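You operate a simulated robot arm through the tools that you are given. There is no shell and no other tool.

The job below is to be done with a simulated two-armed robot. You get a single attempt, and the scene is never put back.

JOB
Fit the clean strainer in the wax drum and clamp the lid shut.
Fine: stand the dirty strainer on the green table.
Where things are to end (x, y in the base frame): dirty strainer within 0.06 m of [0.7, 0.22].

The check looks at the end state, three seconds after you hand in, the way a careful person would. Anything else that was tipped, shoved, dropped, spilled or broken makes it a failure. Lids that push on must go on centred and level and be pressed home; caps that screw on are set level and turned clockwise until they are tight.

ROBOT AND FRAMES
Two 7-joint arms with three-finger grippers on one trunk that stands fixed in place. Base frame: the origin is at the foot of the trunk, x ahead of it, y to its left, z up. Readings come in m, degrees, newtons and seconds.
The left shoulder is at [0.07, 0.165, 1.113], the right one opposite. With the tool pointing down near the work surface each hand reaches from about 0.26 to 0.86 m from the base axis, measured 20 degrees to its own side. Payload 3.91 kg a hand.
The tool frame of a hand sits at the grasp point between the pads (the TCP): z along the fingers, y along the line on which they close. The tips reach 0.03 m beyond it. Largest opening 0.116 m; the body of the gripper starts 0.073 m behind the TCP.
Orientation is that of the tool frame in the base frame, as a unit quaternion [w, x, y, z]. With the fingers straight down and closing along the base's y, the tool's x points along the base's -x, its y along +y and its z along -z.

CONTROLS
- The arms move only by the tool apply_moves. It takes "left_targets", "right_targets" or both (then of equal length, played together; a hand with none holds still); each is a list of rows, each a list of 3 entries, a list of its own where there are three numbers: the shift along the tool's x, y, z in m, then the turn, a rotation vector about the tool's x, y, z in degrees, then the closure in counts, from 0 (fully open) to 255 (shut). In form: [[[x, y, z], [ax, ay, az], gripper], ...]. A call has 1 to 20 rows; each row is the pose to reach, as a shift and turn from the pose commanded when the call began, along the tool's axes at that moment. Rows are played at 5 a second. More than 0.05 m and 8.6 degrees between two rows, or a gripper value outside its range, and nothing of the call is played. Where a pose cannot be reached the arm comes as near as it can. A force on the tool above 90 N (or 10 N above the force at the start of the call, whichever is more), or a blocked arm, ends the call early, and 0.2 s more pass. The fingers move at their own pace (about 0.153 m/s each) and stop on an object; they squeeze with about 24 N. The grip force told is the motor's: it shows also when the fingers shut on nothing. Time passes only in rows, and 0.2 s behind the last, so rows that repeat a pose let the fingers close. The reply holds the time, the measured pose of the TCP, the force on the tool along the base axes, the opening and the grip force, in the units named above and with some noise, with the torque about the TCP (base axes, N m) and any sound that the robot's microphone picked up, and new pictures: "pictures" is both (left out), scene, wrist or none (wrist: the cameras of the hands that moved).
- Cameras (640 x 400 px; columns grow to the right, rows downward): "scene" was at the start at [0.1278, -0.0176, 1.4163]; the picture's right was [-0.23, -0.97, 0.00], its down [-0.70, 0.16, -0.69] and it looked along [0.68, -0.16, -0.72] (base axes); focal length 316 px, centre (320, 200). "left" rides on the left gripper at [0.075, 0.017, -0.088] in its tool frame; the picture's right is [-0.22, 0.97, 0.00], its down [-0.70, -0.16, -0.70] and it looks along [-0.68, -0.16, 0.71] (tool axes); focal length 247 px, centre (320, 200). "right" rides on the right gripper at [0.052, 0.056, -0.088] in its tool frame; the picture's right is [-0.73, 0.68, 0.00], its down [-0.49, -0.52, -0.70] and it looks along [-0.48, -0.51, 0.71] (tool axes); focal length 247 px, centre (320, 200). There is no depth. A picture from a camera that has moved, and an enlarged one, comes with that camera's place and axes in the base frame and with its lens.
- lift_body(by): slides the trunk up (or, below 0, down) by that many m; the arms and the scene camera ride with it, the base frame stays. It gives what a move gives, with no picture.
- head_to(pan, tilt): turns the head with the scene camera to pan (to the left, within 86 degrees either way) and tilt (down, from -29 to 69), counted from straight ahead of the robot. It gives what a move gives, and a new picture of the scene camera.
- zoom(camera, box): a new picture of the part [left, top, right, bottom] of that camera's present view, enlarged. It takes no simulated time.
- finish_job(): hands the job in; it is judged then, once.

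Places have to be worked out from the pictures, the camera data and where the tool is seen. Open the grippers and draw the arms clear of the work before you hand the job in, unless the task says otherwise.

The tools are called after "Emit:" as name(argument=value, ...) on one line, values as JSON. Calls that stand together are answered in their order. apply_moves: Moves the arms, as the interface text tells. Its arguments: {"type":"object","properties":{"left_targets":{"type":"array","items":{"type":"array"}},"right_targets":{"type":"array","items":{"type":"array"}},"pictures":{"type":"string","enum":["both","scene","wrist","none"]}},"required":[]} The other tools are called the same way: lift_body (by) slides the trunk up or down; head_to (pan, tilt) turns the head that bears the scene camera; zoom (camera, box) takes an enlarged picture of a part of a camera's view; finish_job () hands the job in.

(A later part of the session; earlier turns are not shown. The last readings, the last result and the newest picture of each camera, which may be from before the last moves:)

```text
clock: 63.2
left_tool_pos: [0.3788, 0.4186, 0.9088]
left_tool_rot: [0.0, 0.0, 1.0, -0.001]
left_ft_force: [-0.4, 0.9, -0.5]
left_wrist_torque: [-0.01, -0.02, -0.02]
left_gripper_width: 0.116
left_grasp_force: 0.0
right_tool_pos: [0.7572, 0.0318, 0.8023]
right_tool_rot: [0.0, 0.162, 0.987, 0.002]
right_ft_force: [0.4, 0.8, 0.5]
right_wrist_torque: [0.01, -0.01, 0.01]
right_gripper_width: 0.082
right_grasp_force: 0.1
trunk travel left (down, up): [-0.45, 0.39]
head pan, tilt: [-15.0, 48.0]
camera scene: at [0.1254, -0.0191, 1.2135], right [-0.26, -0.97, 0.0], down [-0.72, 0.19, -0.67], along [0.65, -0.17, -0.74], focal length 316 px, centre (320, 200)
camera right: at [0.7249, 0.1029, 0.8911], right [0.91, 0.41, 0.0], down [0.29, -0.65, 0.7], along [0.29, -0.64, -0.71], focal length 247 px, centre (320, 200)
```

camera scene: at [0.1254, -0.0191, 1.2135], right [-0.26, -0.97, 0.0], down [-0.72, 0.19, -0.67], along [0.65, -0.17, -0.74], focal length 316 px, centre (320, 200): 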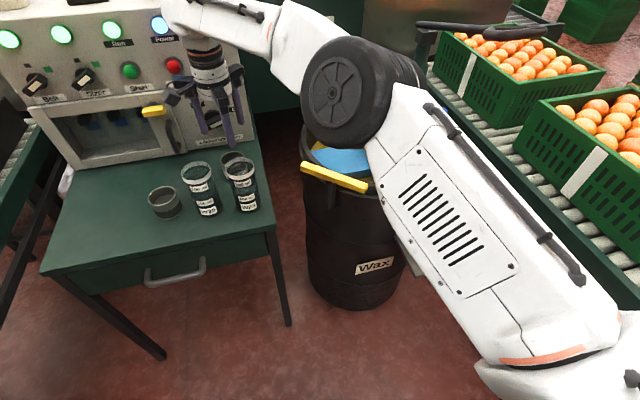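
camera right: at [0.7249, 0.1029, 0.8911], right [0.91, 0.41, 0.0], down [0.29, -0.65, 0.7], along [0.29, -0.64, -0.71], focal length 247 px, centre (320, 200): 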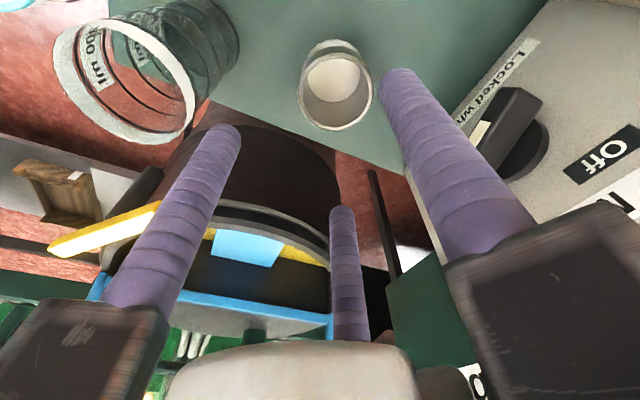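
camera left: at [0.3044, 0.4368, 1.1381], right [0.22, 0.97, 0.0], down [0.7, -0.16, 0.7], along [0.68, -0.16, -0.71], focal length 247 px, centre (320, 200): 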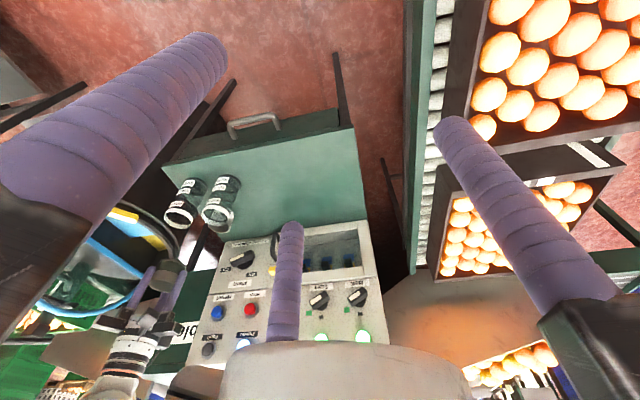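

The hand hovers beside the clean strainer without hitting its limit. I enlarge the wrist view to locate the rim.

Emit:
zoom(camera="right", box=[240, 20, 440, 160])

```text
2.86 times, centred on (340, 90) of right
camera zoom: at [0.7249, 0.1029, 0.8911], right [0.91, 0.41, 0.0], down [0.29, -0.65, 0.7], along [0.29, -0.64, -0.71], focal length 706 px, centre (263, 514)
```

zoom: 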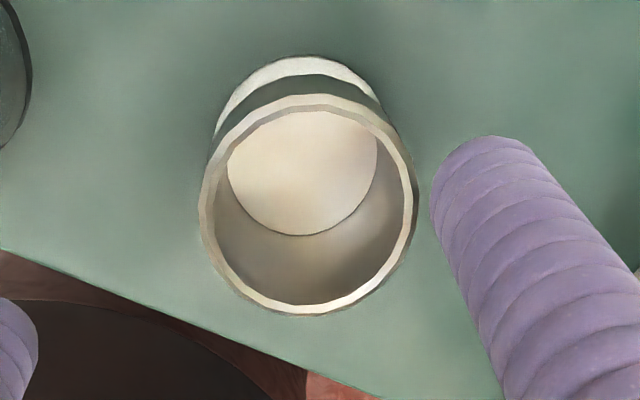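

The clean strainer's rim centre is [0.768, 0.039, 0.697], with a diameter of about 0.059. I move over it with a 5° forward tilt for reach, narrow the fingers a little to clear the beakers, and lower around it.

Emit:
apply_moves(right_targets=[[[-0.004, 0.005, 0], [-1.4, -2.0, 0], 90], [[-0.008, 0.01, 0.01], [-2.87, -4.1, 0], 90], [[-0.008, 0.01, 0.03], [-2.87, -4.1, 0], 90], [[-0.008, 0.01, 0.05], [-2.87, -4.1, 0], 90], [[-0.008, 0.01, 0.07], [-2.87, -4.1, 0], 90], [[-0.008, 0.01, 0.08], [-2.87, -4.1, 0], 90], [[-0.008, 0.01, 0.08], [-2.87, -4.1, 0], 90]], pictures="both")

```text
clock: 64.8
left_tool_pos: [0.378, 0.4172, 0.9115]
left_tool_rot: [0.001, 0.0, 1.0, -0.001]
left_ft_force: [0.1, -0.2, -0.1]
left_wrist_torque: [0.0, -0.02, -0.03]
left_gripper_width: 0.1159
left_grasp_force: 0.1
right_tool_pos: [0.7662, 0.0384, 0.7227]
right_tool_rot: [0.039, 0.161, 0.986, 0.019]
right_ft_force: [0.5, 0.2, 0.7]
right_wrist_torque: [0.01, -0.04, 0.02]
right_gripper_width: 0.0752
right_grasp_force: 0.0
trunk travel left (down, up): [-0.45, 0.39]
head pan, tilt: [-15.0, 48.0]
camera scene: at [0.1255, -0.0194, 1.2135], right [-0.26, -0.97, 0.0], down [-0.72, 0.19, -0.67], along [0.65, -0.17, -0.74], focal length 316 px, centre (320, 200)
camera right: at [0.7265, 0.1076, 0.809], right [0.91, 0.41, 0.09], down [0.24, -0.67, 0.71], along [0.35, -0.62, -0.7], focal length 247 px, centre (320, 200)
```

scene: 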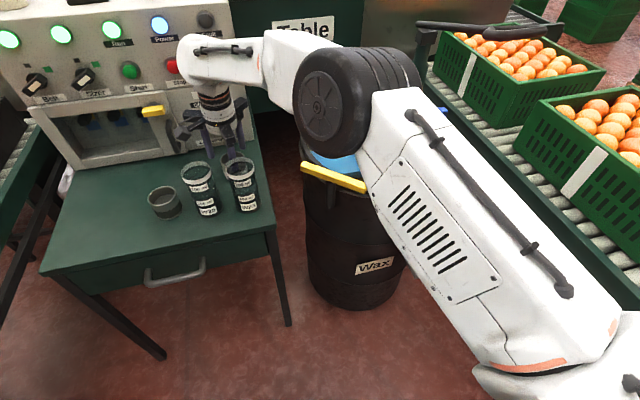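
right: 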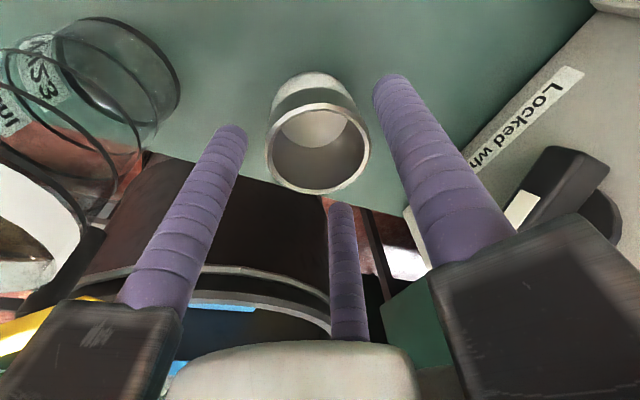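

The strainer is centred under the fingers. I lower the last 34 mm along the tool axis and check before closing.

Emit:
apply_moves(right_targets=[[[0, 0, 0.015], [0, 0, 0], 90], [[0, 0, 0.028], [0, 0, 0], 90], [[0, 0, 0.034], [0, 0, 0], 90], [[0, 0, 0.034], [0, 0, 0], 90]], pictures="both")

Emit:
zoom(camera="right", box=[180, 60, 460, 260])

Emit:
zoom(camera="scene", box=[140, 80, 290, 230])

```text
clock: 65.8
left_tool_pos: [0.3792, 0.4183, 0.9106]
left_tool_rot: [0.0, 0.001, 1.0, 0.0]
left_ft_force: [0.5, -0.4, 0.3]
left_wrist_torque: [0.01, 0.0, 0.03]
left_gripper_width: 0.116
left_grasp_force: 0.0
right_tool_pos: [0.7709, 0.0428, 0.6868]
right_tool_rot: [0.039, 0.161, 0.986, 0.02]
right_ft_force: [-0.6, -0.1, 0.1]
right_wrist_torque: [0.01, 0.03, 0.03]
right_gripper_width: 0.0751
right_grasp_force: 0.0
trunk travel left (down, up): [-0.45, 0.39]
head pan, tilt: [-15.0, 48.0]
camera scene: at [0.1254, -0.0194, 1.2135], right [-0.26, -0.97, 0.0], down [-0.72, 0.19, -0.67], along [0.65, -0.17, -0.74], focal length 316 px, centre (320, 200)
camera right: at [0.7301, 0.111, 0.7747], right [0.91, 0.41, 0.09], down [0.24, -0.67, 0.7], along [0.35, -0.62, -0.7], focal length 247 px, centre (320, 200)
```

scene: 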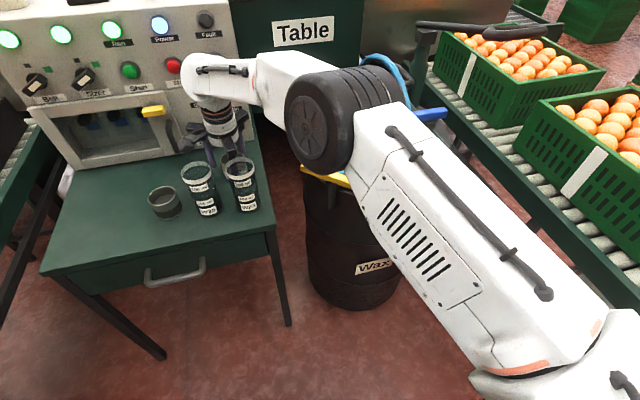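
right: 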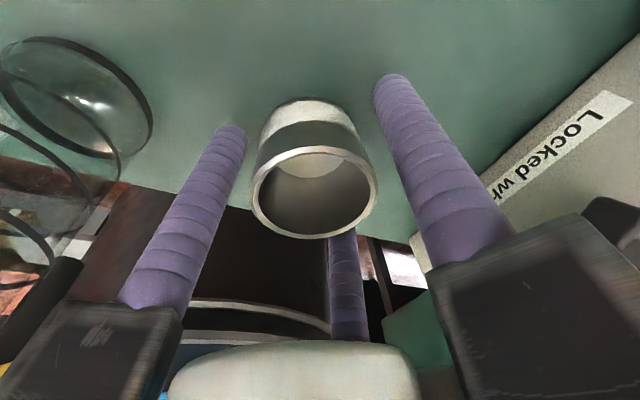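

```text
2.00 times, centred on (320, 160) of right
camera zoom: at [0.7301, 0.111, 0.7747], right [0.91, 0.41, 0.09], down [0.24, -0.67, 0.7], along [0.35, -0.62, -0.7], focal length 494 px, centre (320, 280)
```

zoom: 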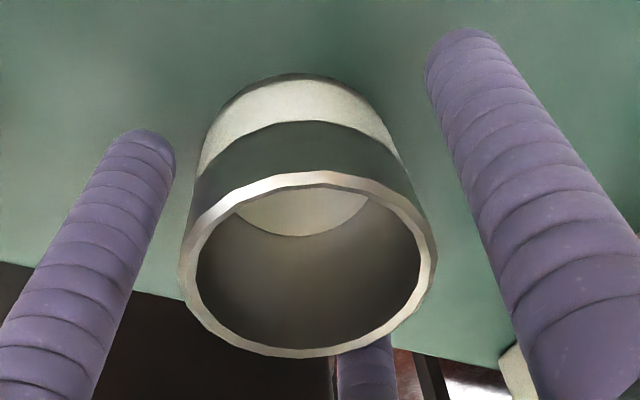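

```text
2.67 times, centred on (215, 155) of scene
camera zoom: at [0.1254, -0.0194, 1.2135], right [-0.26, -0.97, 0.0], down [-0.72, 0.19, -0.67], along [0.65, -0.17, -0.74], focal length 842 px, centre (600, 320)
```

zoom: 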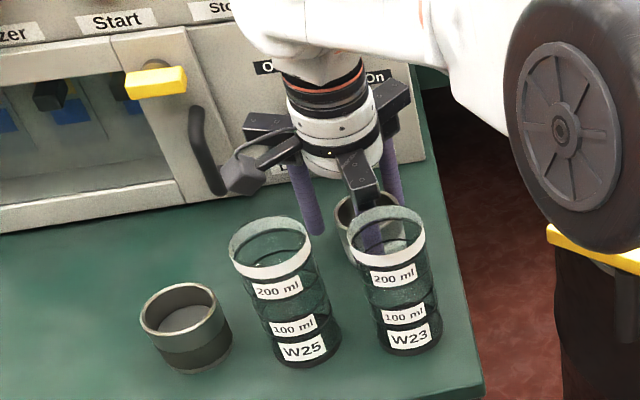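

The strainer is centred within 3 mm with its rim just above my TCP. I go 5 mm lower and close on it.

Emit:
apply_moves(right_targets=[[[0, -0.001, 0.005], [0, 0, 0], 90], [[0, -0.001, 0.005], [0, 0, 0], 120], [[0, -0.001, 0.005], [0, 0, 0], 180], [[0, -0.001, 0.005], [0, 0, 0], 255], [[0, -0.001, 0.005], [0, 0, 0], 255]], pictures="wrist")

```text
clock: 67.0
left_tool_pos: [0.3792, 0.4179, 0.9102]
left_tool_rot: [0.0, 0.0, 1.0, 0.0]
left_ft_force: [0.6, -0.4, -0.2]
left_wrist_torque: [-0.02, -0.01, 0.01]
left_gripper_width: 0.1162
left_grasp_force: 0.1
right_tool_pos: [0.7702, 0.0405, 0.6814]
right_tool_rot: [0.04, 0.162, 0.986, 0.019]
right_ft_force: [-0.2, 0.1, 0.1]
right_wrist_torque: [-0.05, 0.08, 0.01]
right_gripper_width: 0.0588
right_grasp_force: 23.9
trunk travel left (down, up): [-0.45, 0.39]
head pan, tilt: [-15.0, 48.0]
camera right: at [0.7301, 0.1097, 0.7691], right [0.91, 0.41, 0.09], down [0.24, -0.67, 0.71], along [0.35, -0.62, -0.7], focal length 247 px, centre (320, 200)
```

right: 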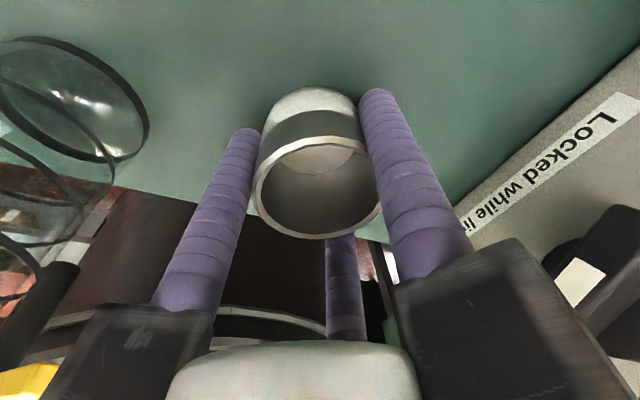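

It's gripped at an opening of 0.0588 with no side load. I lift it along the tool axis, clear of the beakers.

Emit:
apply_moves(right_targets=[[[0, 0, -0.01], [0, 0, 0], 255], [[0, 0, -0.03], [0, 0, 0], 255], [[0, 0, -0.06], [0, 0, 0], 255], [[0, 0, -0.1], [0, 0, 0], 255], [[0, 0, -0.14], [0, 0, 0], 255], [[0, 0, -0.16], [0, 0, 0], 255], [[0, 0, -0.16], [0, 0, 0], 255]], pictures="both")

```text
clock: 68.6
left_tool_pos: [0.3783, 0.4187, 0.9105]
left_tool_rot: [0.0, 0.0, 1.0, 0.0]
left_ft_force: [-0.4, 0.3, 0.0]
left_wrist_torque: [0.01, 0.0, 0.02]
left_gripper_width: 0.116
left_grasp_force: 0.1
right_tool_pos: [0.756, 0.0309, 0.8399]
right_tool_rot: [0.039, 0.162, 0.986, 0.02]
right_ft_force: [-0.2, -0.7, -0.3]
right_wrist_torque: [-0.04, -0.01, -0.02]
right_gripper_width: 0.0588
right_grasp_force: 24.1
trunk travel left (down, up): [-0.45, 0.39]
head pan, tilt: [-15.0, 48.0]
camera scene: at [0.1257, -0.0193, 1.2135], right [-0.26, -0.97, 0.0], down [-0.72, 0.19, -0.67], along [0.65, -0.17, -0.74], focal length 316 px, centre (320, 200)
camera right: at [0.7164, 0.0997, 0.9268], right [0.91, 0.41, 0.09], down [0.24, -0.67, 0.7], along [0.35, -0.62, -0.7], focal length 247 px, centre (320, 200)
```

scene: 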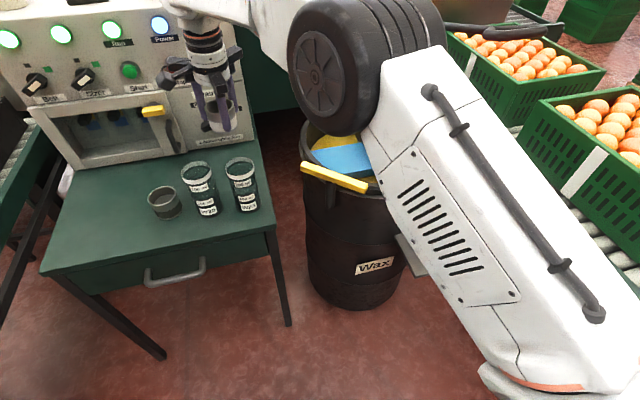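
right: 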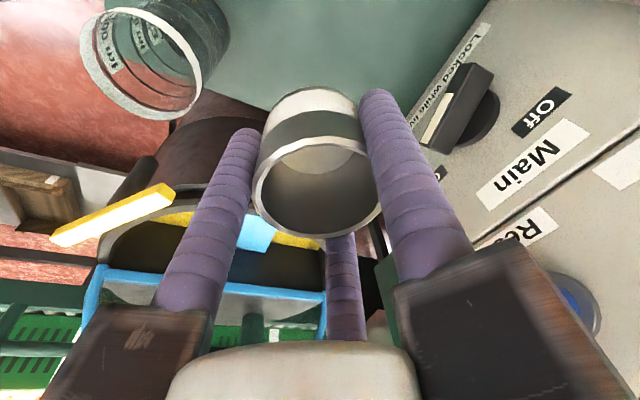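

The clean strainer is held and aligned with the tool. Before going back over the drum I raise the trunk by 0.14 m, so the elbow clears the open lid as it did before.

Emit:
lift_body(by=0.14)

```text
clock: 70.3
left_tool_pos: [0.3785, 0.4177, 1.0489]
left_tool_rot: [-0.001, 0.001, 1.0, 0.002]
left_ft_force: [0.0, 0.1, -0.3]
left_wrist_torque: [0.01, -0.02, -0.01]
left_gripper_width: 0.1159
left_grasp_force: 0.0
right_tool_pos: [0.757, 0.0301, 0.9783]
right_tool_rot: [0.039, 0.162, 0.986, 0.019]
right_ft_force: [-0.3, 0.4, 0.2]
right_wrist_torque: [-0.03, 0.01, 0.01]
right_gripper_width: 0.059
right_grasp_force: 23.6
trunk travel left (down, up): [-0.59, 0.25]
head pan, tilt: [-15.0, 48.0]
```

I carry it to above the drum seat, removing the tilt on the way.

Emit:
apply_moves(right_targets=[[[-0.011, -0.037, 0.005], [1.0, 1.4, 0], 255], [[-0.023, -0.074, 0.015], [1.9, 2.7, 0], 255], [[-0.034, -0.111, 0.03], [2.87, 4.1, 0], 255], [[-0.046, -0.148, 0.045], [2.87, 4.1, 0], 255], [[-0.057, -0.185, 0.06], [2.87, 4.1, 0], 255], [[-0.068, -0.222, 0.075], [2.87, 4.1, 0], 255], [[-0.0796, -0.2584, 0.0911], [2.87, 4.1, 0], 255], [[-0.0796, -0.2584, 0.0911], [2.87, 4.1, 0], 255]], pictures="both")

```text
clock: 72.1
left_tool_pos: [0.3775, 0.4187, 1.0506]
left_tool_rot: [0.0, 0.0, 1.0, -0.001]
left_ft_force: [-1.0, 0.3, -0.2]
left_wrist_torque: [-0.01, 0.0, -0.02]
left_gripper_width: 0.1158
left_grasp_force: 0.0
right_tool_pos: [0.7574, -0.2376, 0.8792]
right_tool_rot: [0.0, 0.161, 0.987, 0.001]
right_ft_force: [-0.4, 0.4, -0.8]
right_wrist_torque: [-0.06, -0.02, -0.02]
right_gripper_width: 0.0585
right_grasp_force: 24.0
trunk travel left (down, up): [-0.59, 0.25]
head pan, tilt: [-15.0, 48.0]
camera scene: at [0.1252, -0.0185, 1.3535], right [-0.26, -0.97, 0.0], down [-0.72, 0.19, -0.67], along [0.65, -0.17, -0.74], focal length 316 px, centre (320, 200)
camera right: at [0.7251, -0.1661, 0.9675], right [0.91, 0.41, 0.0], down [0.29, -0.65, 0.7], along [0.29, -0.64, -0.71], focal length 247 px, centre (320, 200)
```

scene: 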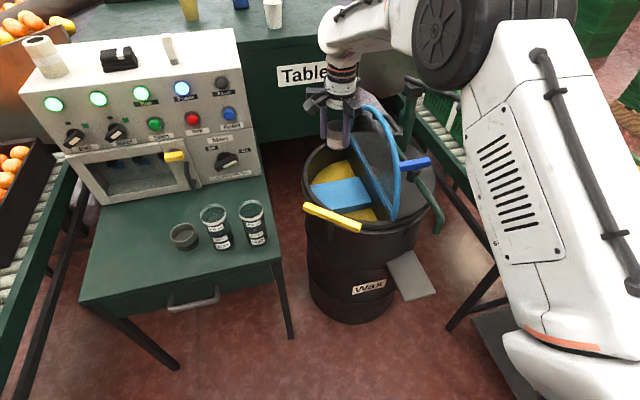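
right: 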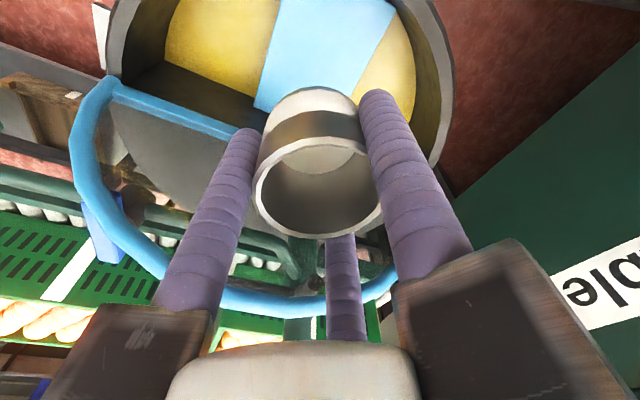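

The strainer is right above its seat and vertical. I lower it to just above the block.

Emit:
apply_moves(right_targets=[[[0, 0, 0.035], [0, 0, 0], 255], [[0, 0, 0.07], [0, 0, 0], 255], [[0, 0, 0.105], [0, 0, 0], 255], [[0, 0, 0.14], [0, 0, 0], 255], [[0, 0, 0.165], [0, 0, 0], 255], [[0, 0, 0.181], [0, 0, 0], 255], [[0, 0, 0.181], [0, 0, 0], 255]], pictures="both")

```text
clock: 73.7
left_tool_pos: [0.3788, 0.4177, 1.0496]
left_tool_rot: [0.0, 0.0, 1.0, 0.0]
left_ft_force: [-0.7, -0.5, -0.8]
left_wrist_torque: [0.01, -0.02, 0.01]
left_gripper_width: 0.1162
left_grasp_force: 0.0
right_tool_pos: [0.7546, -0.2362, 0.6983]
right_tool_rot: [0.0, 0.161, 0.987, 0.0]
right_ft_force: [-0.3, 0.3, -1.6]
right_wrist_torque: [0.02, -0.01, -0.01]
right_gripper_width: 0.0584
right_grasp_force: 24.2
trunk travel left (down, up): [-0.59, 0.25]
head pan, tilt: [-15.0, 48.0]
camera scene: at [0.1253, -0.0194, 1.3535], right [-0.26, -0.97, 0.0], down [-0.72, 0.19, -0.67], along [0.65, -0.17, -0.74], focal length 316 px, centre (320, 200)
camera right: at [0.7232, -0.1656, 0.787], right [0.91, 0.41, 0.0], down [0.29, -0.65, 0.7], along [0.29, -0.64, -0.71], focal length 247 px, centre (320, 200)
```

scene: 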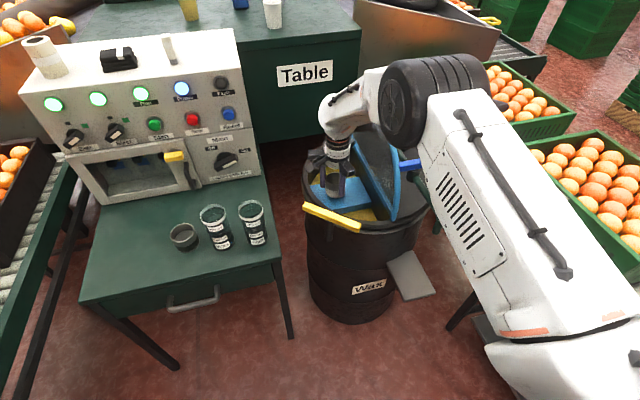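
right: 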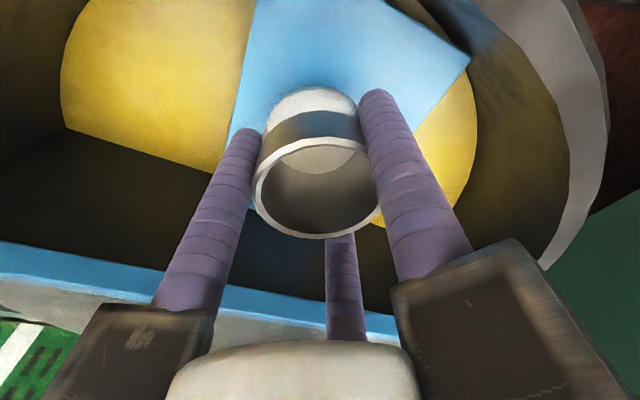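

It's about 1 cm above the block. I correct 3 mm sideways and lower in small steps until contact.

Emit:
apply_moves(right_targets=[[[-0.002, 0, 0.004], [0, 0, 0], 255], [[-0.002, 0, 0.008], [0, 0, 0], 255], [[-0.002, 0, 0.012], [0, 0, 0], 255], [[-0.002, 0, 0.012], [0, 0, 0], 255]], pictures="none")

```text
clock: 74.7
left_tool_pos: [0.3794, 0.4182, 1.0507]
left_tool_rot: [0.001, 0.0, 1.0, 0.0]
left_ft_force: [0.1, 0.0, 0.1]
left_wrist_torque: [0.03, -0.05, 0.02]
left_gripper_width: 0.1161
left_grasp_force: 0.0
right_tool_pos: [0.7588, -0.2379, 0.6864]
right_tool_rot: [0.0, 0.161, 0.987, 0.001]
right_ft_force: [-0.8, -0.1, -0.6]
right_wrist_torque: [0.01, 0.0, 0.01]
right_gripper_width: 0.0587
right_grasp_force: 23.7
trunk travel left (down, up): [-0.59, 0.25]
head pan, tilt: [-15.0, 48.0]
```

No contact yet at TCP z 0.686. I lower further in 3 mm steps.

Emit:
apply_moves(right_targets=[[[0, 0, 0.003], [0, 0, 0], 255], [[0, 0, 0.006], [0, 0, 0], 255], [[0, 0, 0.006], [0, 0, 0], 255]], pictures="none")

```text
clock: 75.5
left_tool_pos: [0.3785, 0.4188, 1.0502]
left_tool_rot: [-0.001, 0.0, 1.0, 0.0]
left_ft_force: [-0.3, 0.6, 0.3]
left_wrist_torque: [0.0, -0.01, -0.01]
left_gripper_width: 0.1162
left_grasp_force: 0.2
right_tool_pos: [0.7577, -0.2382, 0.6807]
right_tool_rot: [0.0, 0.161, 0.987, 0.001]
right_ft_force: [-0.8, 0.2, -0.8]
right_wrist_torque: [0.02, -0.01, 0.02]
right_gripper_width: 0.0582
right_grasp_force: 24.1
trunk travel left (down, up): [-0.59, 0.25]
head pan, tilt: [-15.0, 48.0]
```

Still no contact, so I continue in 3 mm steps.

Emit:
apply_moves(right_targets=[[[0, 0, 0.003], [0, 0, 0], 255], [[0, 0, 0.006], [0, 0, 0], 255], [[0, 0, 0.006], [0, 0, 0], 255]], pictures="both")

Emit:
zoom(camera="scene", box=[295, 130, 415, 240])

```text
clock: 76.3
left_tool_pos: [0.3775, 0.418, 1.0516]
left_tool_rot: [0.001, 0.0, 1.0, 0.0]
left_ft_force: [0.7, 0.8, 0.0]
left_wrist_torque: [-0.03, 0.01, 0.0]
left_gripper_width: 0.1159
left_grasp_force: 0.1
right_tool_pos: [0.7566, -0.2381, 0.6778]
right_tool_rot: [0.002, 0.162, 0.987, 0.001]
right_ft_force: [-1.8, -3.4, 15.1]
right_wrist_torque: [-0.2, -0.26, -0.09]
right_gripper_width: 0.0577
right_grasp_force: 24.1
trunk travel left (down, up): [-0.59, 0.25]
head pan, tilt: [-15.0, 48.0]
camera scene: at [0.1232, -0.0191, 1.3539], right [-0.26, -0.97, 0.0], down [-0.72, 0.19, -0.67], along [0.65, -0.17, -0.74], focal length 316 px, centre (320, 200)
camera right: at [0.725, -0.1666, 0.7662], right [0.91, 0.41, 0.0], down [0.29, -0.65, 0.7], along [0.29, -0.64, -0.71], focal length 247 px, centre (320, 200)
```

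scene: 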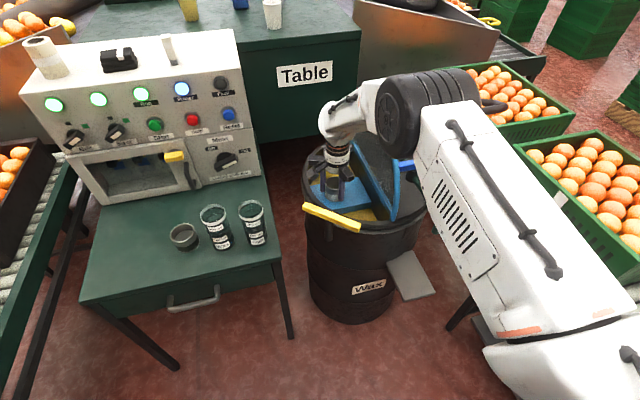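
right: 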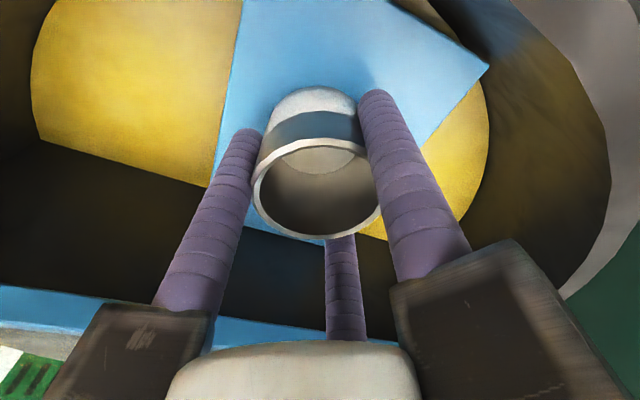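

```text
3.64 times, centred on (355, 185) of scene
camera zoom: at [0.1232, -0.0191, 1.3539], right [-0.26, -0.97, 0.0], down [-0.72, 0.19, -0.67], along [0.65, -0.17, -0.74], focal length 1148 px, centre (193, 254)
```

zoom: 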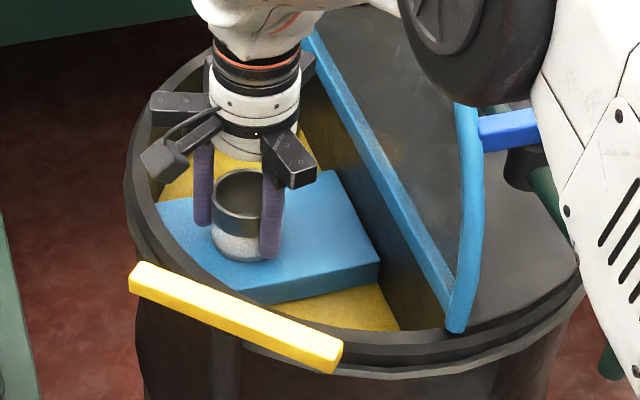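

It stands on the block with 15 N of contact. I relieve, open the fingers a little and withdraw straight up.

Emit:
apply_moves(right_targets=[[[0, 0, -0.004], [0, 0, 0], 255], [[0, 0, -0.004], [0, 0, 0], 115], [[0, 0, -0.004], [0, 0, 0], 90], [[0, 0, -0.004], [0, 0, 0], 85], [[0, 0, -0.02], [0, 0, 0], 85], [[0, 0, -0.04], [0, 0, 0], 85], [[0, 0, -0.07], [0, 0, 0], 85], [[0, 0, -0.11], [0, 0, 0], 85], [[0, 0, -0.15], [0, 0, 0], 85], [[0, 0, -0.16], [0, 0, 0], 85]], pictures="both")

Emit:
zoom(camera="right", box=[220, 0, 440, 180])

Emit:
zoom(camera="scene", box=[295, 110, 435, 240])

```text
clock: 78.5
left_tool_pos: [0.3795, 0.4179, 1.0502]
left_tool_rot: [0.0, 0.0, 1.0, 0.0]
left_ft_force: [0.3, -0.2, -0.8]
left_wrist_torque: [-0.02, 0.01, -0.02]
left_gripper_width: 0.1159
left_grasp_force: 0.0
right_tool_pos: [0.7588, -0.2364, 0.8347]
right_tool_rot: [-0.001, 0.162, 0.987, 0.0]
right_ft_force: [0.2, -0.3, -0.5]
right_wrist_torque: [0.04, 0.04, 0.01]
right_gripper_width: 0.0774
right_grasp_force: 0.0
trunk travel left (down, up): [-0.59, 0.25]
head pan, tilt: [-15.0, 48.0]
camera scene: at [0.1258, -0.0195, 1.3534], right [-0.26, -0.97, 0.0], down [-0.72, 0.19, -0.67], along [0.65, -0.17, -0.74], focal length 316 px, centre (320, 200)
camera right: at [0.7272, -0.1668, 0.9238], right [0.91, 0.41, 0.0], down [0.3, -0.65, 0.7], along [0.29, -0.64, -0.72], focal length 247 px, centre (320, 200)
```

scene: 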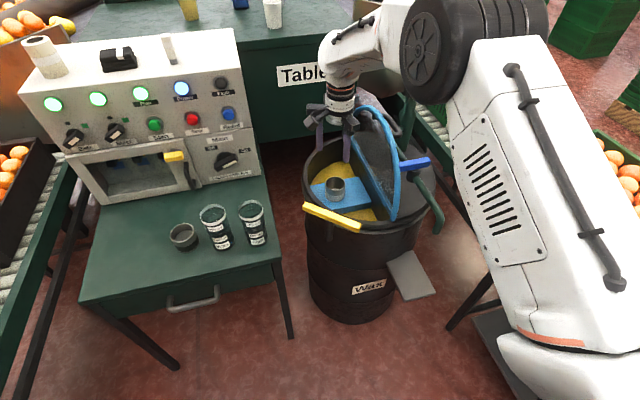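
right: 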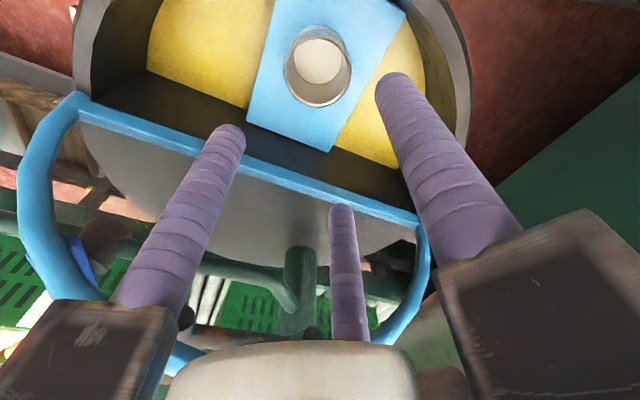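

```text
2.22 times, centred on (330, 90) of right
camera zoom: at [0.7272, -0.1668, 0.9238], right [0.91, 0.41, 0.0], down [0.3, -0.65, 0.7], along [0.29, -0.64, -0.72], focal length 549 px, centre (298, 444)
```

zoom: 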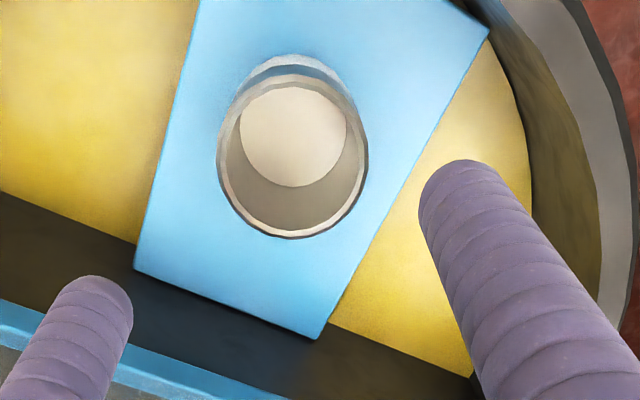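

```text
3.08 times, centred on (365, 175) of scene
camera zoom: at [0.1258, -0.0195, 1.3534], right [-0.26, -0.97, 0.0], down [-0.72, 0.19, -0.67], along [0.65, -0.17, -0.74], focal length 972 px, centre (182, 277)
```

zoom: 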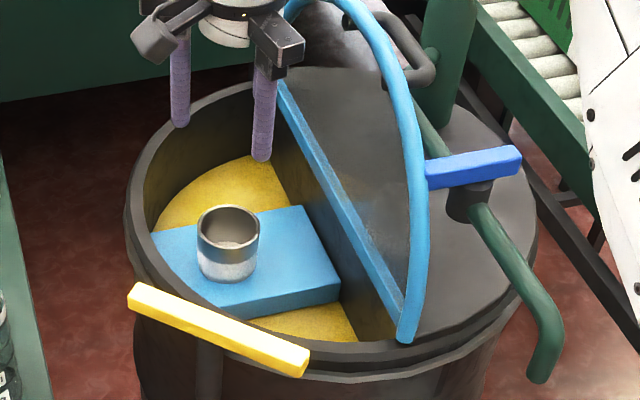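

The clean strainer stands upright on its seat. Next I close the lid by reversing the opening: I raise the hand and turn it to zero yaw, narrow the fingers, and then go over the upright lid to its handle.

Emit:
apply_moves(right_targets=[[[0, 0, -0.04], [0, 0, -6], 85], [[0, 0, -0.08], [0, 0, -12], 110], [[0, 0, -0.115], [0, 0, -18.7], 140], [[0, 0, -0.135], [0, 0, -18.7], 160], [[0, 0, -0.135], [0, 0, -18.7], 160]], pictures="none")

```text
clock: 79.7
left_tool_pos: [0.379, 0.4174, 1.0494]
left_tool_rot: [0.0, 0.0, 1.0, 0.0]
left_ft_force: [-0.3, 0.5, 0.5]
left_wrist_torque: [0.01, 0.0, -0.03]
left_gripper_width: 0.116
left_grasp_force: 0.0
right_tool_pos: [0.7596, -0.2404, 0.9669]
right_tool_rot: [-0.001, -0.001, 1.0, 0.001]
right_ft_force: [-0.8, 0.9, -0.2]
right_wrist_torque: [0.01, 0.02, 0.0]
right_gripper_width: 0.0433
right_grasp_force: 0.1
trunk travel left (down, up): [-0.59, 0.25]
head pan, tilt: [-15.0, 48.0]
```

The hand is at [0.76, -0.24, 0.967]. I cross over the lid's top edge to above the handle bar.

Emit:
apply_moves(right_targets=[[[0.003, -0.04, -0.004], [0, 0, 0], 160], [[0.006, -0.08, -0.004], [0, 0, 0], 160], [[0.009, -0.12, -0.004], [0, 0, 0], 160], [[0.009, -0.15, -0.004], [0, 0, 0], 160], [[0.009, -0.16, 0.0], [0, 0, 0], 160], [[0.009, -0.16, 0.0], [0, 0, 0], 160]], pictures="both")

Emit:
zoom(camera="right", box=[230, 20, 490, 230])

```text
clock: 81.1
left_tool_pos: [0.3791, 0.4172, 1.0509]
left_tool_rot: [0.001, 0.0, 1.0, 0.0]
left_ft_force: [-0.4, -0.5, 0.9]
left_wrist_torque: [-0.01, -0.01, -0.02]
left_gripper_width: 0.1159
left_grasp_force: 0.1
right_tool_pos: [0.7518, -0.3988, 0.9691]
right_tool_rot: [0.0, -0.001, 1.0, 0.001]
right_ft_force: [-0.2, -0.3, -0.2]
right_wrist_torque: [0.0, -0.02, -0.01]
right_gripper_width: 0.0433
right_grasp_force: 0.0
trunk travel left (down, up): [-0.59, 0.25]
head pan, tilt: [-15.0, 48.0]
camera scene: at [0.1255, -0.0195, 1.3535], right [-0.26, -0.97, 0.0], down [-0.72, 0.19, -0.67], along [0.65, -0.17, -0.74], focal length 316 px, centre (320, 200)
camera right: at [0.6993, -0.3418, 1.0569], right [0.73, 0.68, 0.0], down [0.49, -0.52, 0.7], along [0.48, -0.51, -0.71], focal length 247 px, centre (320, 200)
```

scene: 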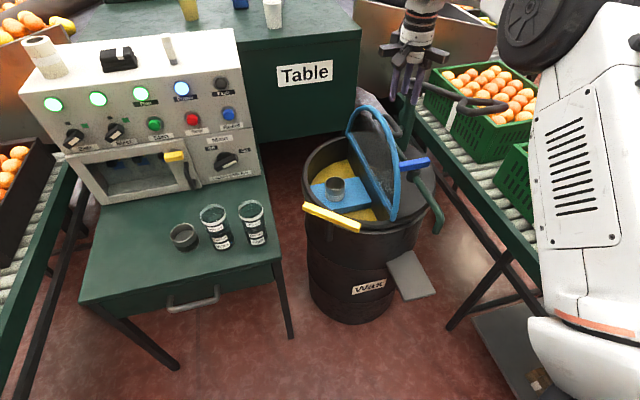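
right: 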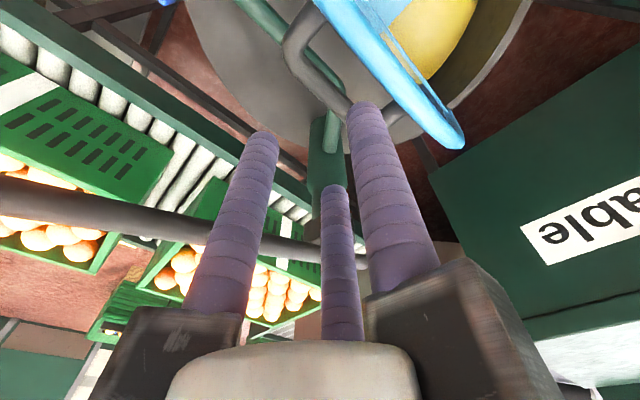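

```text
1.90 times, centred on (360, 125) of right
camera zoom: at [0.6993, -0.3418, 1.0569], right [0.73, 0.68, 0.0], down [0.49, -0.52, 0.7], along [0.48, -0.51, -0.71], focal length 470 px, centre (244, 343)
```

zoom: 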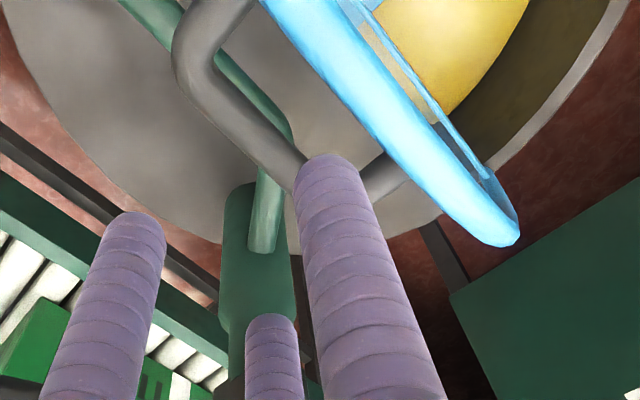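

The handle bar is at y ≈ -0.391, centred in my finger window. I lower the fingers around it.

Emit:
apply_moves(right_targets=[[[0, 0, 0.03], [0, 0, 0], 160], [[0, 0, 0.06], [0, 0, 0], 160], [[0, 0, 0.08], [0, 0, 0], 160], [[0, 0, 0.094], [0, 0, 0], 160], [[0, 0, 0.094], [0, 0, 0], 160]], pictures="both")

Emit:
zoom(camera="right", box=[230, 20, 490, 230])

```text
clock: 82.3
left_tool_pos: [0.3781, 0.4176, 1.0506]
left_tool_rot: [-0.001, 0.0, 1.0, 0.0]
left_ft_force: [0.2, 0.2, -0.3]
left_wrist_torque: [0.01, 0.01, -0.01]
left_gripper_width: 0.116
left_grasp_force: 0.1
right_tool_pos: [0.7512, -0.3984, 0.8763]
right_tool_rot: [0.001, -0.001, 1.0, 0.001]
right_ft_force: [-0.1, -0.1, 0.7]
right_wrist_torque: [0.01, 0.01, 0.01]
right_gripper_width: 0.0432
right_grasp_force: 0.0
trunk travel left (down, up): [-0.59, 0.25]
head pan, tilt: [-15.0, 48.0]
camera scene: at [0.1252, -0.0193, 1.3535], right [-0.26, -0.97, 0.0], down [-0.72, 0.19, -0.67], along [0.65, -0.17, -0.74], focal length 316 px, centre (320, 200)
camera right: at [0.698, -0.3408, 0.965], right [0.73, 0.68, 0.0], down [0.49, -0.52, 0.7], along [0.48, -0.51, -0.71], focal length 247 px, centre (320, 200)
```

scene: 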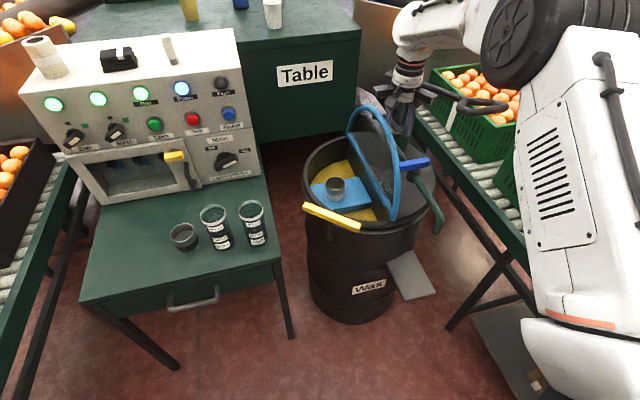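
right: 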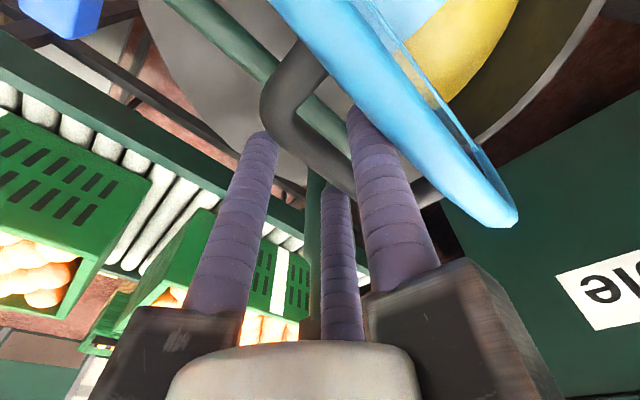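

```text
1.90 times, centred on (360, 125) of right
camera zoom: at [0.698, -0.3408, 0.965], right [0.73, 0.68, 0.0], down [0.49, -0.52, 0.7], along [0.48, -0.51, -0.71], focal length 470 px, centre (244, 343)
```

zoom: 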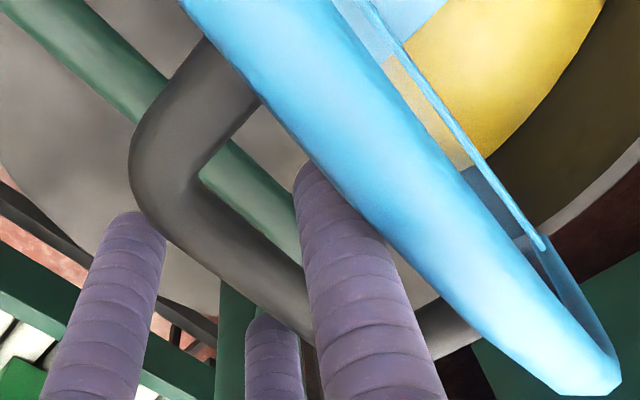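

The bar lies between the fingers. I narrow the window a little and carry the lid back through vertical to about 70°, with the single finger catching it.

Emit:
apply_moves(right_targets=[[[0, 0, 0], [0, 0, 0], 182], [[0, 0, 0], [0, 0, 0], 182], [[0, 0.0105, -0.003], [0, 0, 0], 182], [[0, 0.0209, -0.0062], [0, 0, 0], 182], [[0, 0.035, -0.0087], [0, 0, 0], 182], [[0, 0.0492, -0.01], [0, 0, 0], 182], [[0, 0.0635, -0.0101], [0, 0, 0], 182], [[0, 0.0635, -0.0101], [0, 0, 0], 182]], pictures="both")

Emit:
zoom(camera="right", box=[230, 20, 490, 230])

```text
clock: 84.1
left_tool_pos: [0.377, 0.4182, 1.0507]
left_tool_rot: [0.0, -0.001, 1.0, 0.0]
left_ft_force: [-0.6, -0.2, -0.4]
left_wrist_torque: [0.01, 0.01, 0.03]
left_gripper_width: 0.1157
left_grasp_force: 0.0
right_tool_pos: [0.7497, -0.3341, 0.8867]
right_tool_rot: [-0.001, -0.001, 1.0, 0.001]
right_ft_force: [1.4, -0.5, -0.3]
right_wrist_torque: [-0.02, 0.0, 0.02]
right_gripper_width: 0.0331
right_grasp_force: 0.0
trunk travel left (down, up): [-0.59, 0.25]
head pan, tilt: [-15.0, 48.0]
camera scene: at [0.1255, -0.0196, 1.3535], right [-0.26, -0.97, 0.0], down [-0.72, 0.19, -0.67], along [0.65, -0.17, -0.74], focal length 316 px, centre (320, 200)
camera right: at [0.6967, -0.2768, 0.976], right [0.73, 0.68, 0.0], down [0.49, -0.52, 0.7], along [0.48, -0.51, -0.71], focal length 247 px, centre (320, 200)
```

scene: 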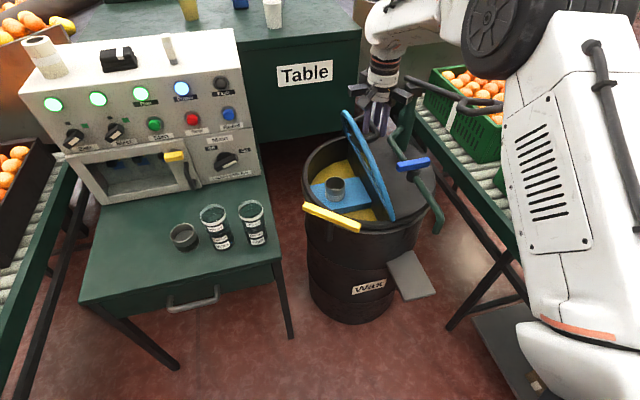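
right: 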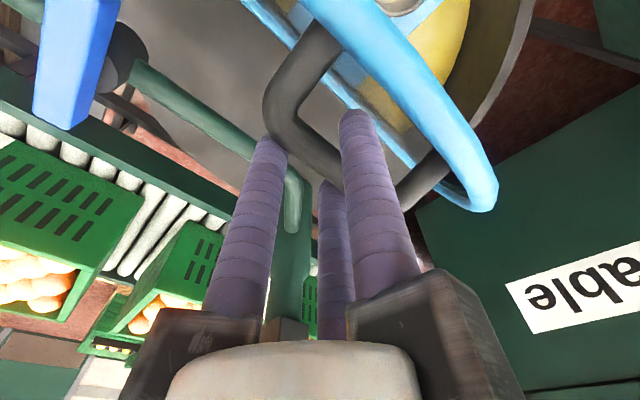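

```text
1.90 times, centred on (360, 125) of right
camera zoom: at [0.6967, -0.2768, 0.976], right [0.73, 0.68, 0.0], down [0.49, -0.52, 0.7], along [0.48, -0.51, -0.71], focal length 470 px, centre (244, 343)
```

zoom: 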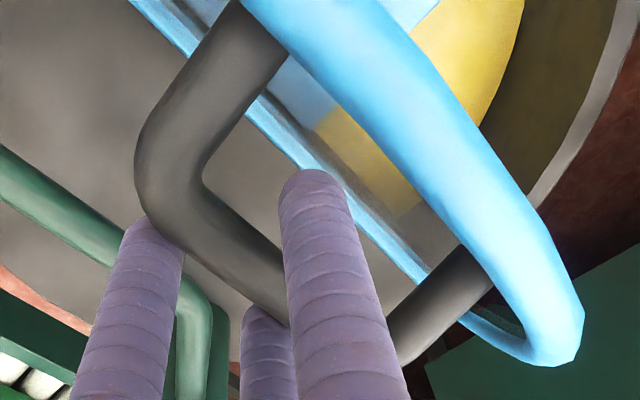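

The lid is caged at about 70° and the arc model fits. I continue down to about 40°, with the single finger carrying the lid.

Emit:
apply_moves(right_targets=[[[0, 0.0142, -0.0018], [0, 0, 0], 182], [[0, 0.0283, 0.0006], [0, 0, 0], 182], [[0, 0.0421, 0.0042], [0, 0, 0], 182], [[0, 0.0556, 0.0091], [0, 0, 0], 182], [[0, 0.0556, 0.0091], [0, 0, 0], 182]], pictures="both")

Emit:
zoom(camera="right", box=[230, 20, 490, 230])

```text
clock: 85.3
left_tool_pos: [0.3784, 0.4181, 1.0512]
left_tool_rot: [-0.001, -0.001, 1.0, 0.0]
left_ft_force: [0.5, 0.2, 0.3]
left_wrist_torque: [0.0, 0.0, 0.02]
left_gripper_width: 0.1162
left_grasp_force: 0.0
right_tool_pos: [0.7499, -0.2793, 0.8796]
right_tool_rot: [0.0, -0.001, 1.0, 0.001]
right_ft_force: [0.4, 2.6, -0.2]
right_wrist_torque: [0.05, -0.02, -0.01]
right_gripper_width: 0.0341
right_grasp_force: 0.5
trunk travel left (down, up): [-0.59, 0.25]
head pan, tilt: [-15.0, 48.0]
camera scene: at [0.1255, -0.0194, 1.3535], right [-0.26, -0.97, 0.0], down [-0.72, 0.19, -0.67], along [0.65, -0.17, -0.74], focal length 316 px, centre (320, 200)
camera right: at [0.6971, -0.2214, 0.9674], right [0.73, 0.68, 0.0], down [0.49, -0.52, 0.7], along [0.48, -0.51, -0.71], focal length 247 px, centre (320, 200)
```

scene: 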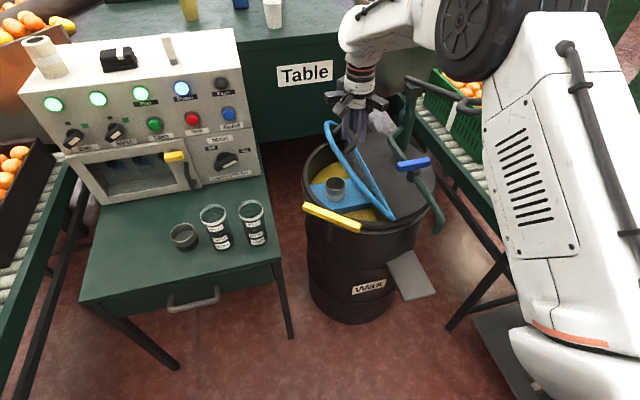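
right: 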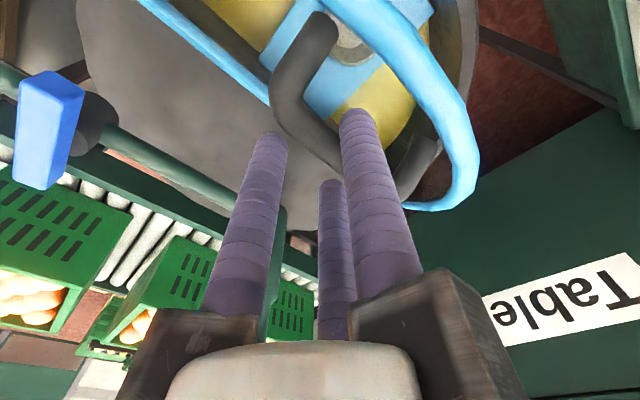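

```text
1.90 times, centred on (360, 125) of right
camera zoom: at [0.6971, -0.2214, 0.9674], right [0.73, 0.68, 0.0], down [0.49, -0.52, 0.7], along [0.48, -0.51, -0.71], focal length 470 px, centre (244, 343)
```

zoom: 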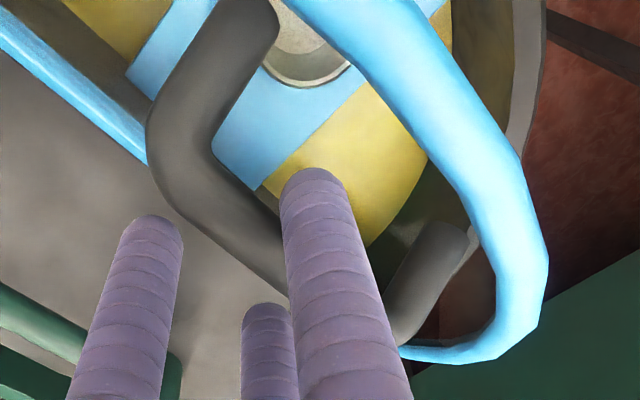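

The lid rests on the single finger with 2.6 N at about 48°. The bar is a little low in the fingers, so I drop the hand an extra 5 mm while continuing down to about 30°.

Emit:
apply_moves(right_targets=[[[0, 0.0, 0.004], [0, 0, 0], 182], [[0, 0.0129, 0.0109], [0, 0, 0], 182], [[0, 0.0254, 0.018], [0, 0, 0], 182], [[0, 0.0371, 0.0261], [0, 0, 0], 182], [[0, 0.0481, 0.0353], [0, 0, 0], 182], [[0, 0.0481, 0.0353], [0, 0, 0], 182]], pictures="both")

Emit:
zoom(camera="right", box=[230, 20, 490, 230])

```text
clock: 86.7
left_tool_pos: [0.3784, 0.4171, 1.0502]
left_tool_rot: [0.0, 0.0, 1.0, 0.0]
left_ft_force: [1.4, 0.5, 0.3]
left_wrist_torque: [0.0, 0.02, 0.02]
left_gripper_width: 0.1159
left_grasp_force: 0.0
right_tool_pos: [0.7486, -0.2294, 0.8411]
right_tool_rot: [0.0, -0.001, 1.0, 0.001]
right_ft_force: [-0.2, 1.9, -1.1]
right_wrist_torque: [0.06, -0.01, 0.01]
right_gripper_width: 0.0343
right_grasp_force: 1.0
trunk travel left (down, up): [-0.59, 0.25]
head pan, tilt: [-15.0, 48.0]
camera scene: at [0.1255, -0.0193, 1.3535], right [-0.26, -0.97, 0.0], down [-0.72, 0.19, -0.67], along [0.65, -0.17, -0.74], focal length 316 px, centre (320, 200)
camera right: at [0.6961, -0.1729, 0.9315], right [0.73, 0.68, 0.0], down [0.49, -0.52, 0.7], along [0.48, -0.51, -0.71], focal length 247 px, centre (320, 200)
```

scene: 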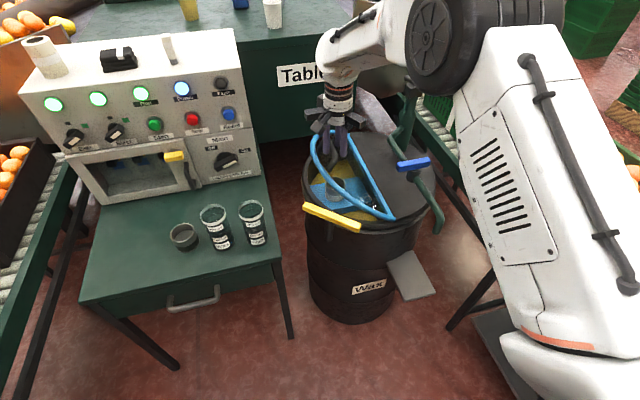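
right: 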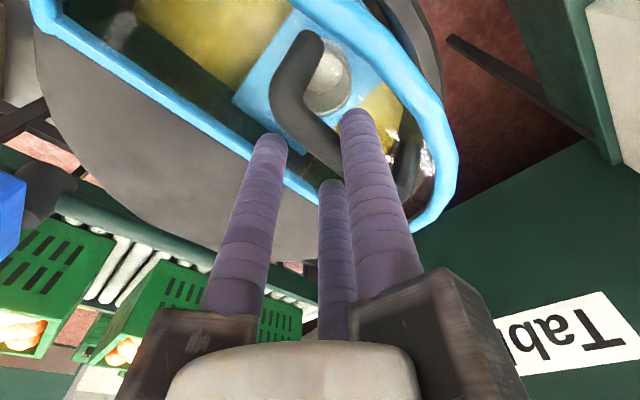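

```text
1.90 times, centred on (360, 125) of right
camera zoom: at [0.6961, -0.1729, 0.9315], right [0.73, 0.68, 0.0], down [0.49, -0.52, 0.7], along [0.48, -0.51, -0.71], focal length 470 px, centre (244, 343)
```

zoom: 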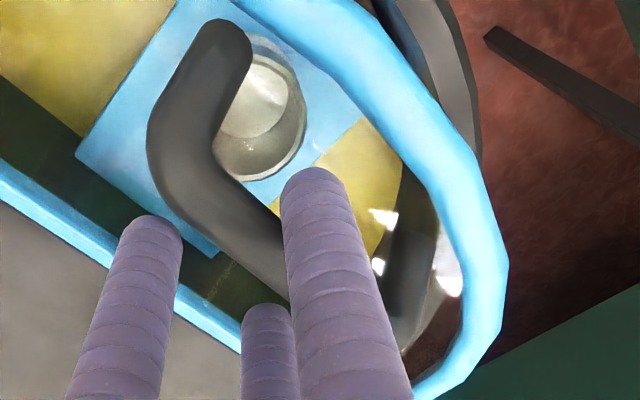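

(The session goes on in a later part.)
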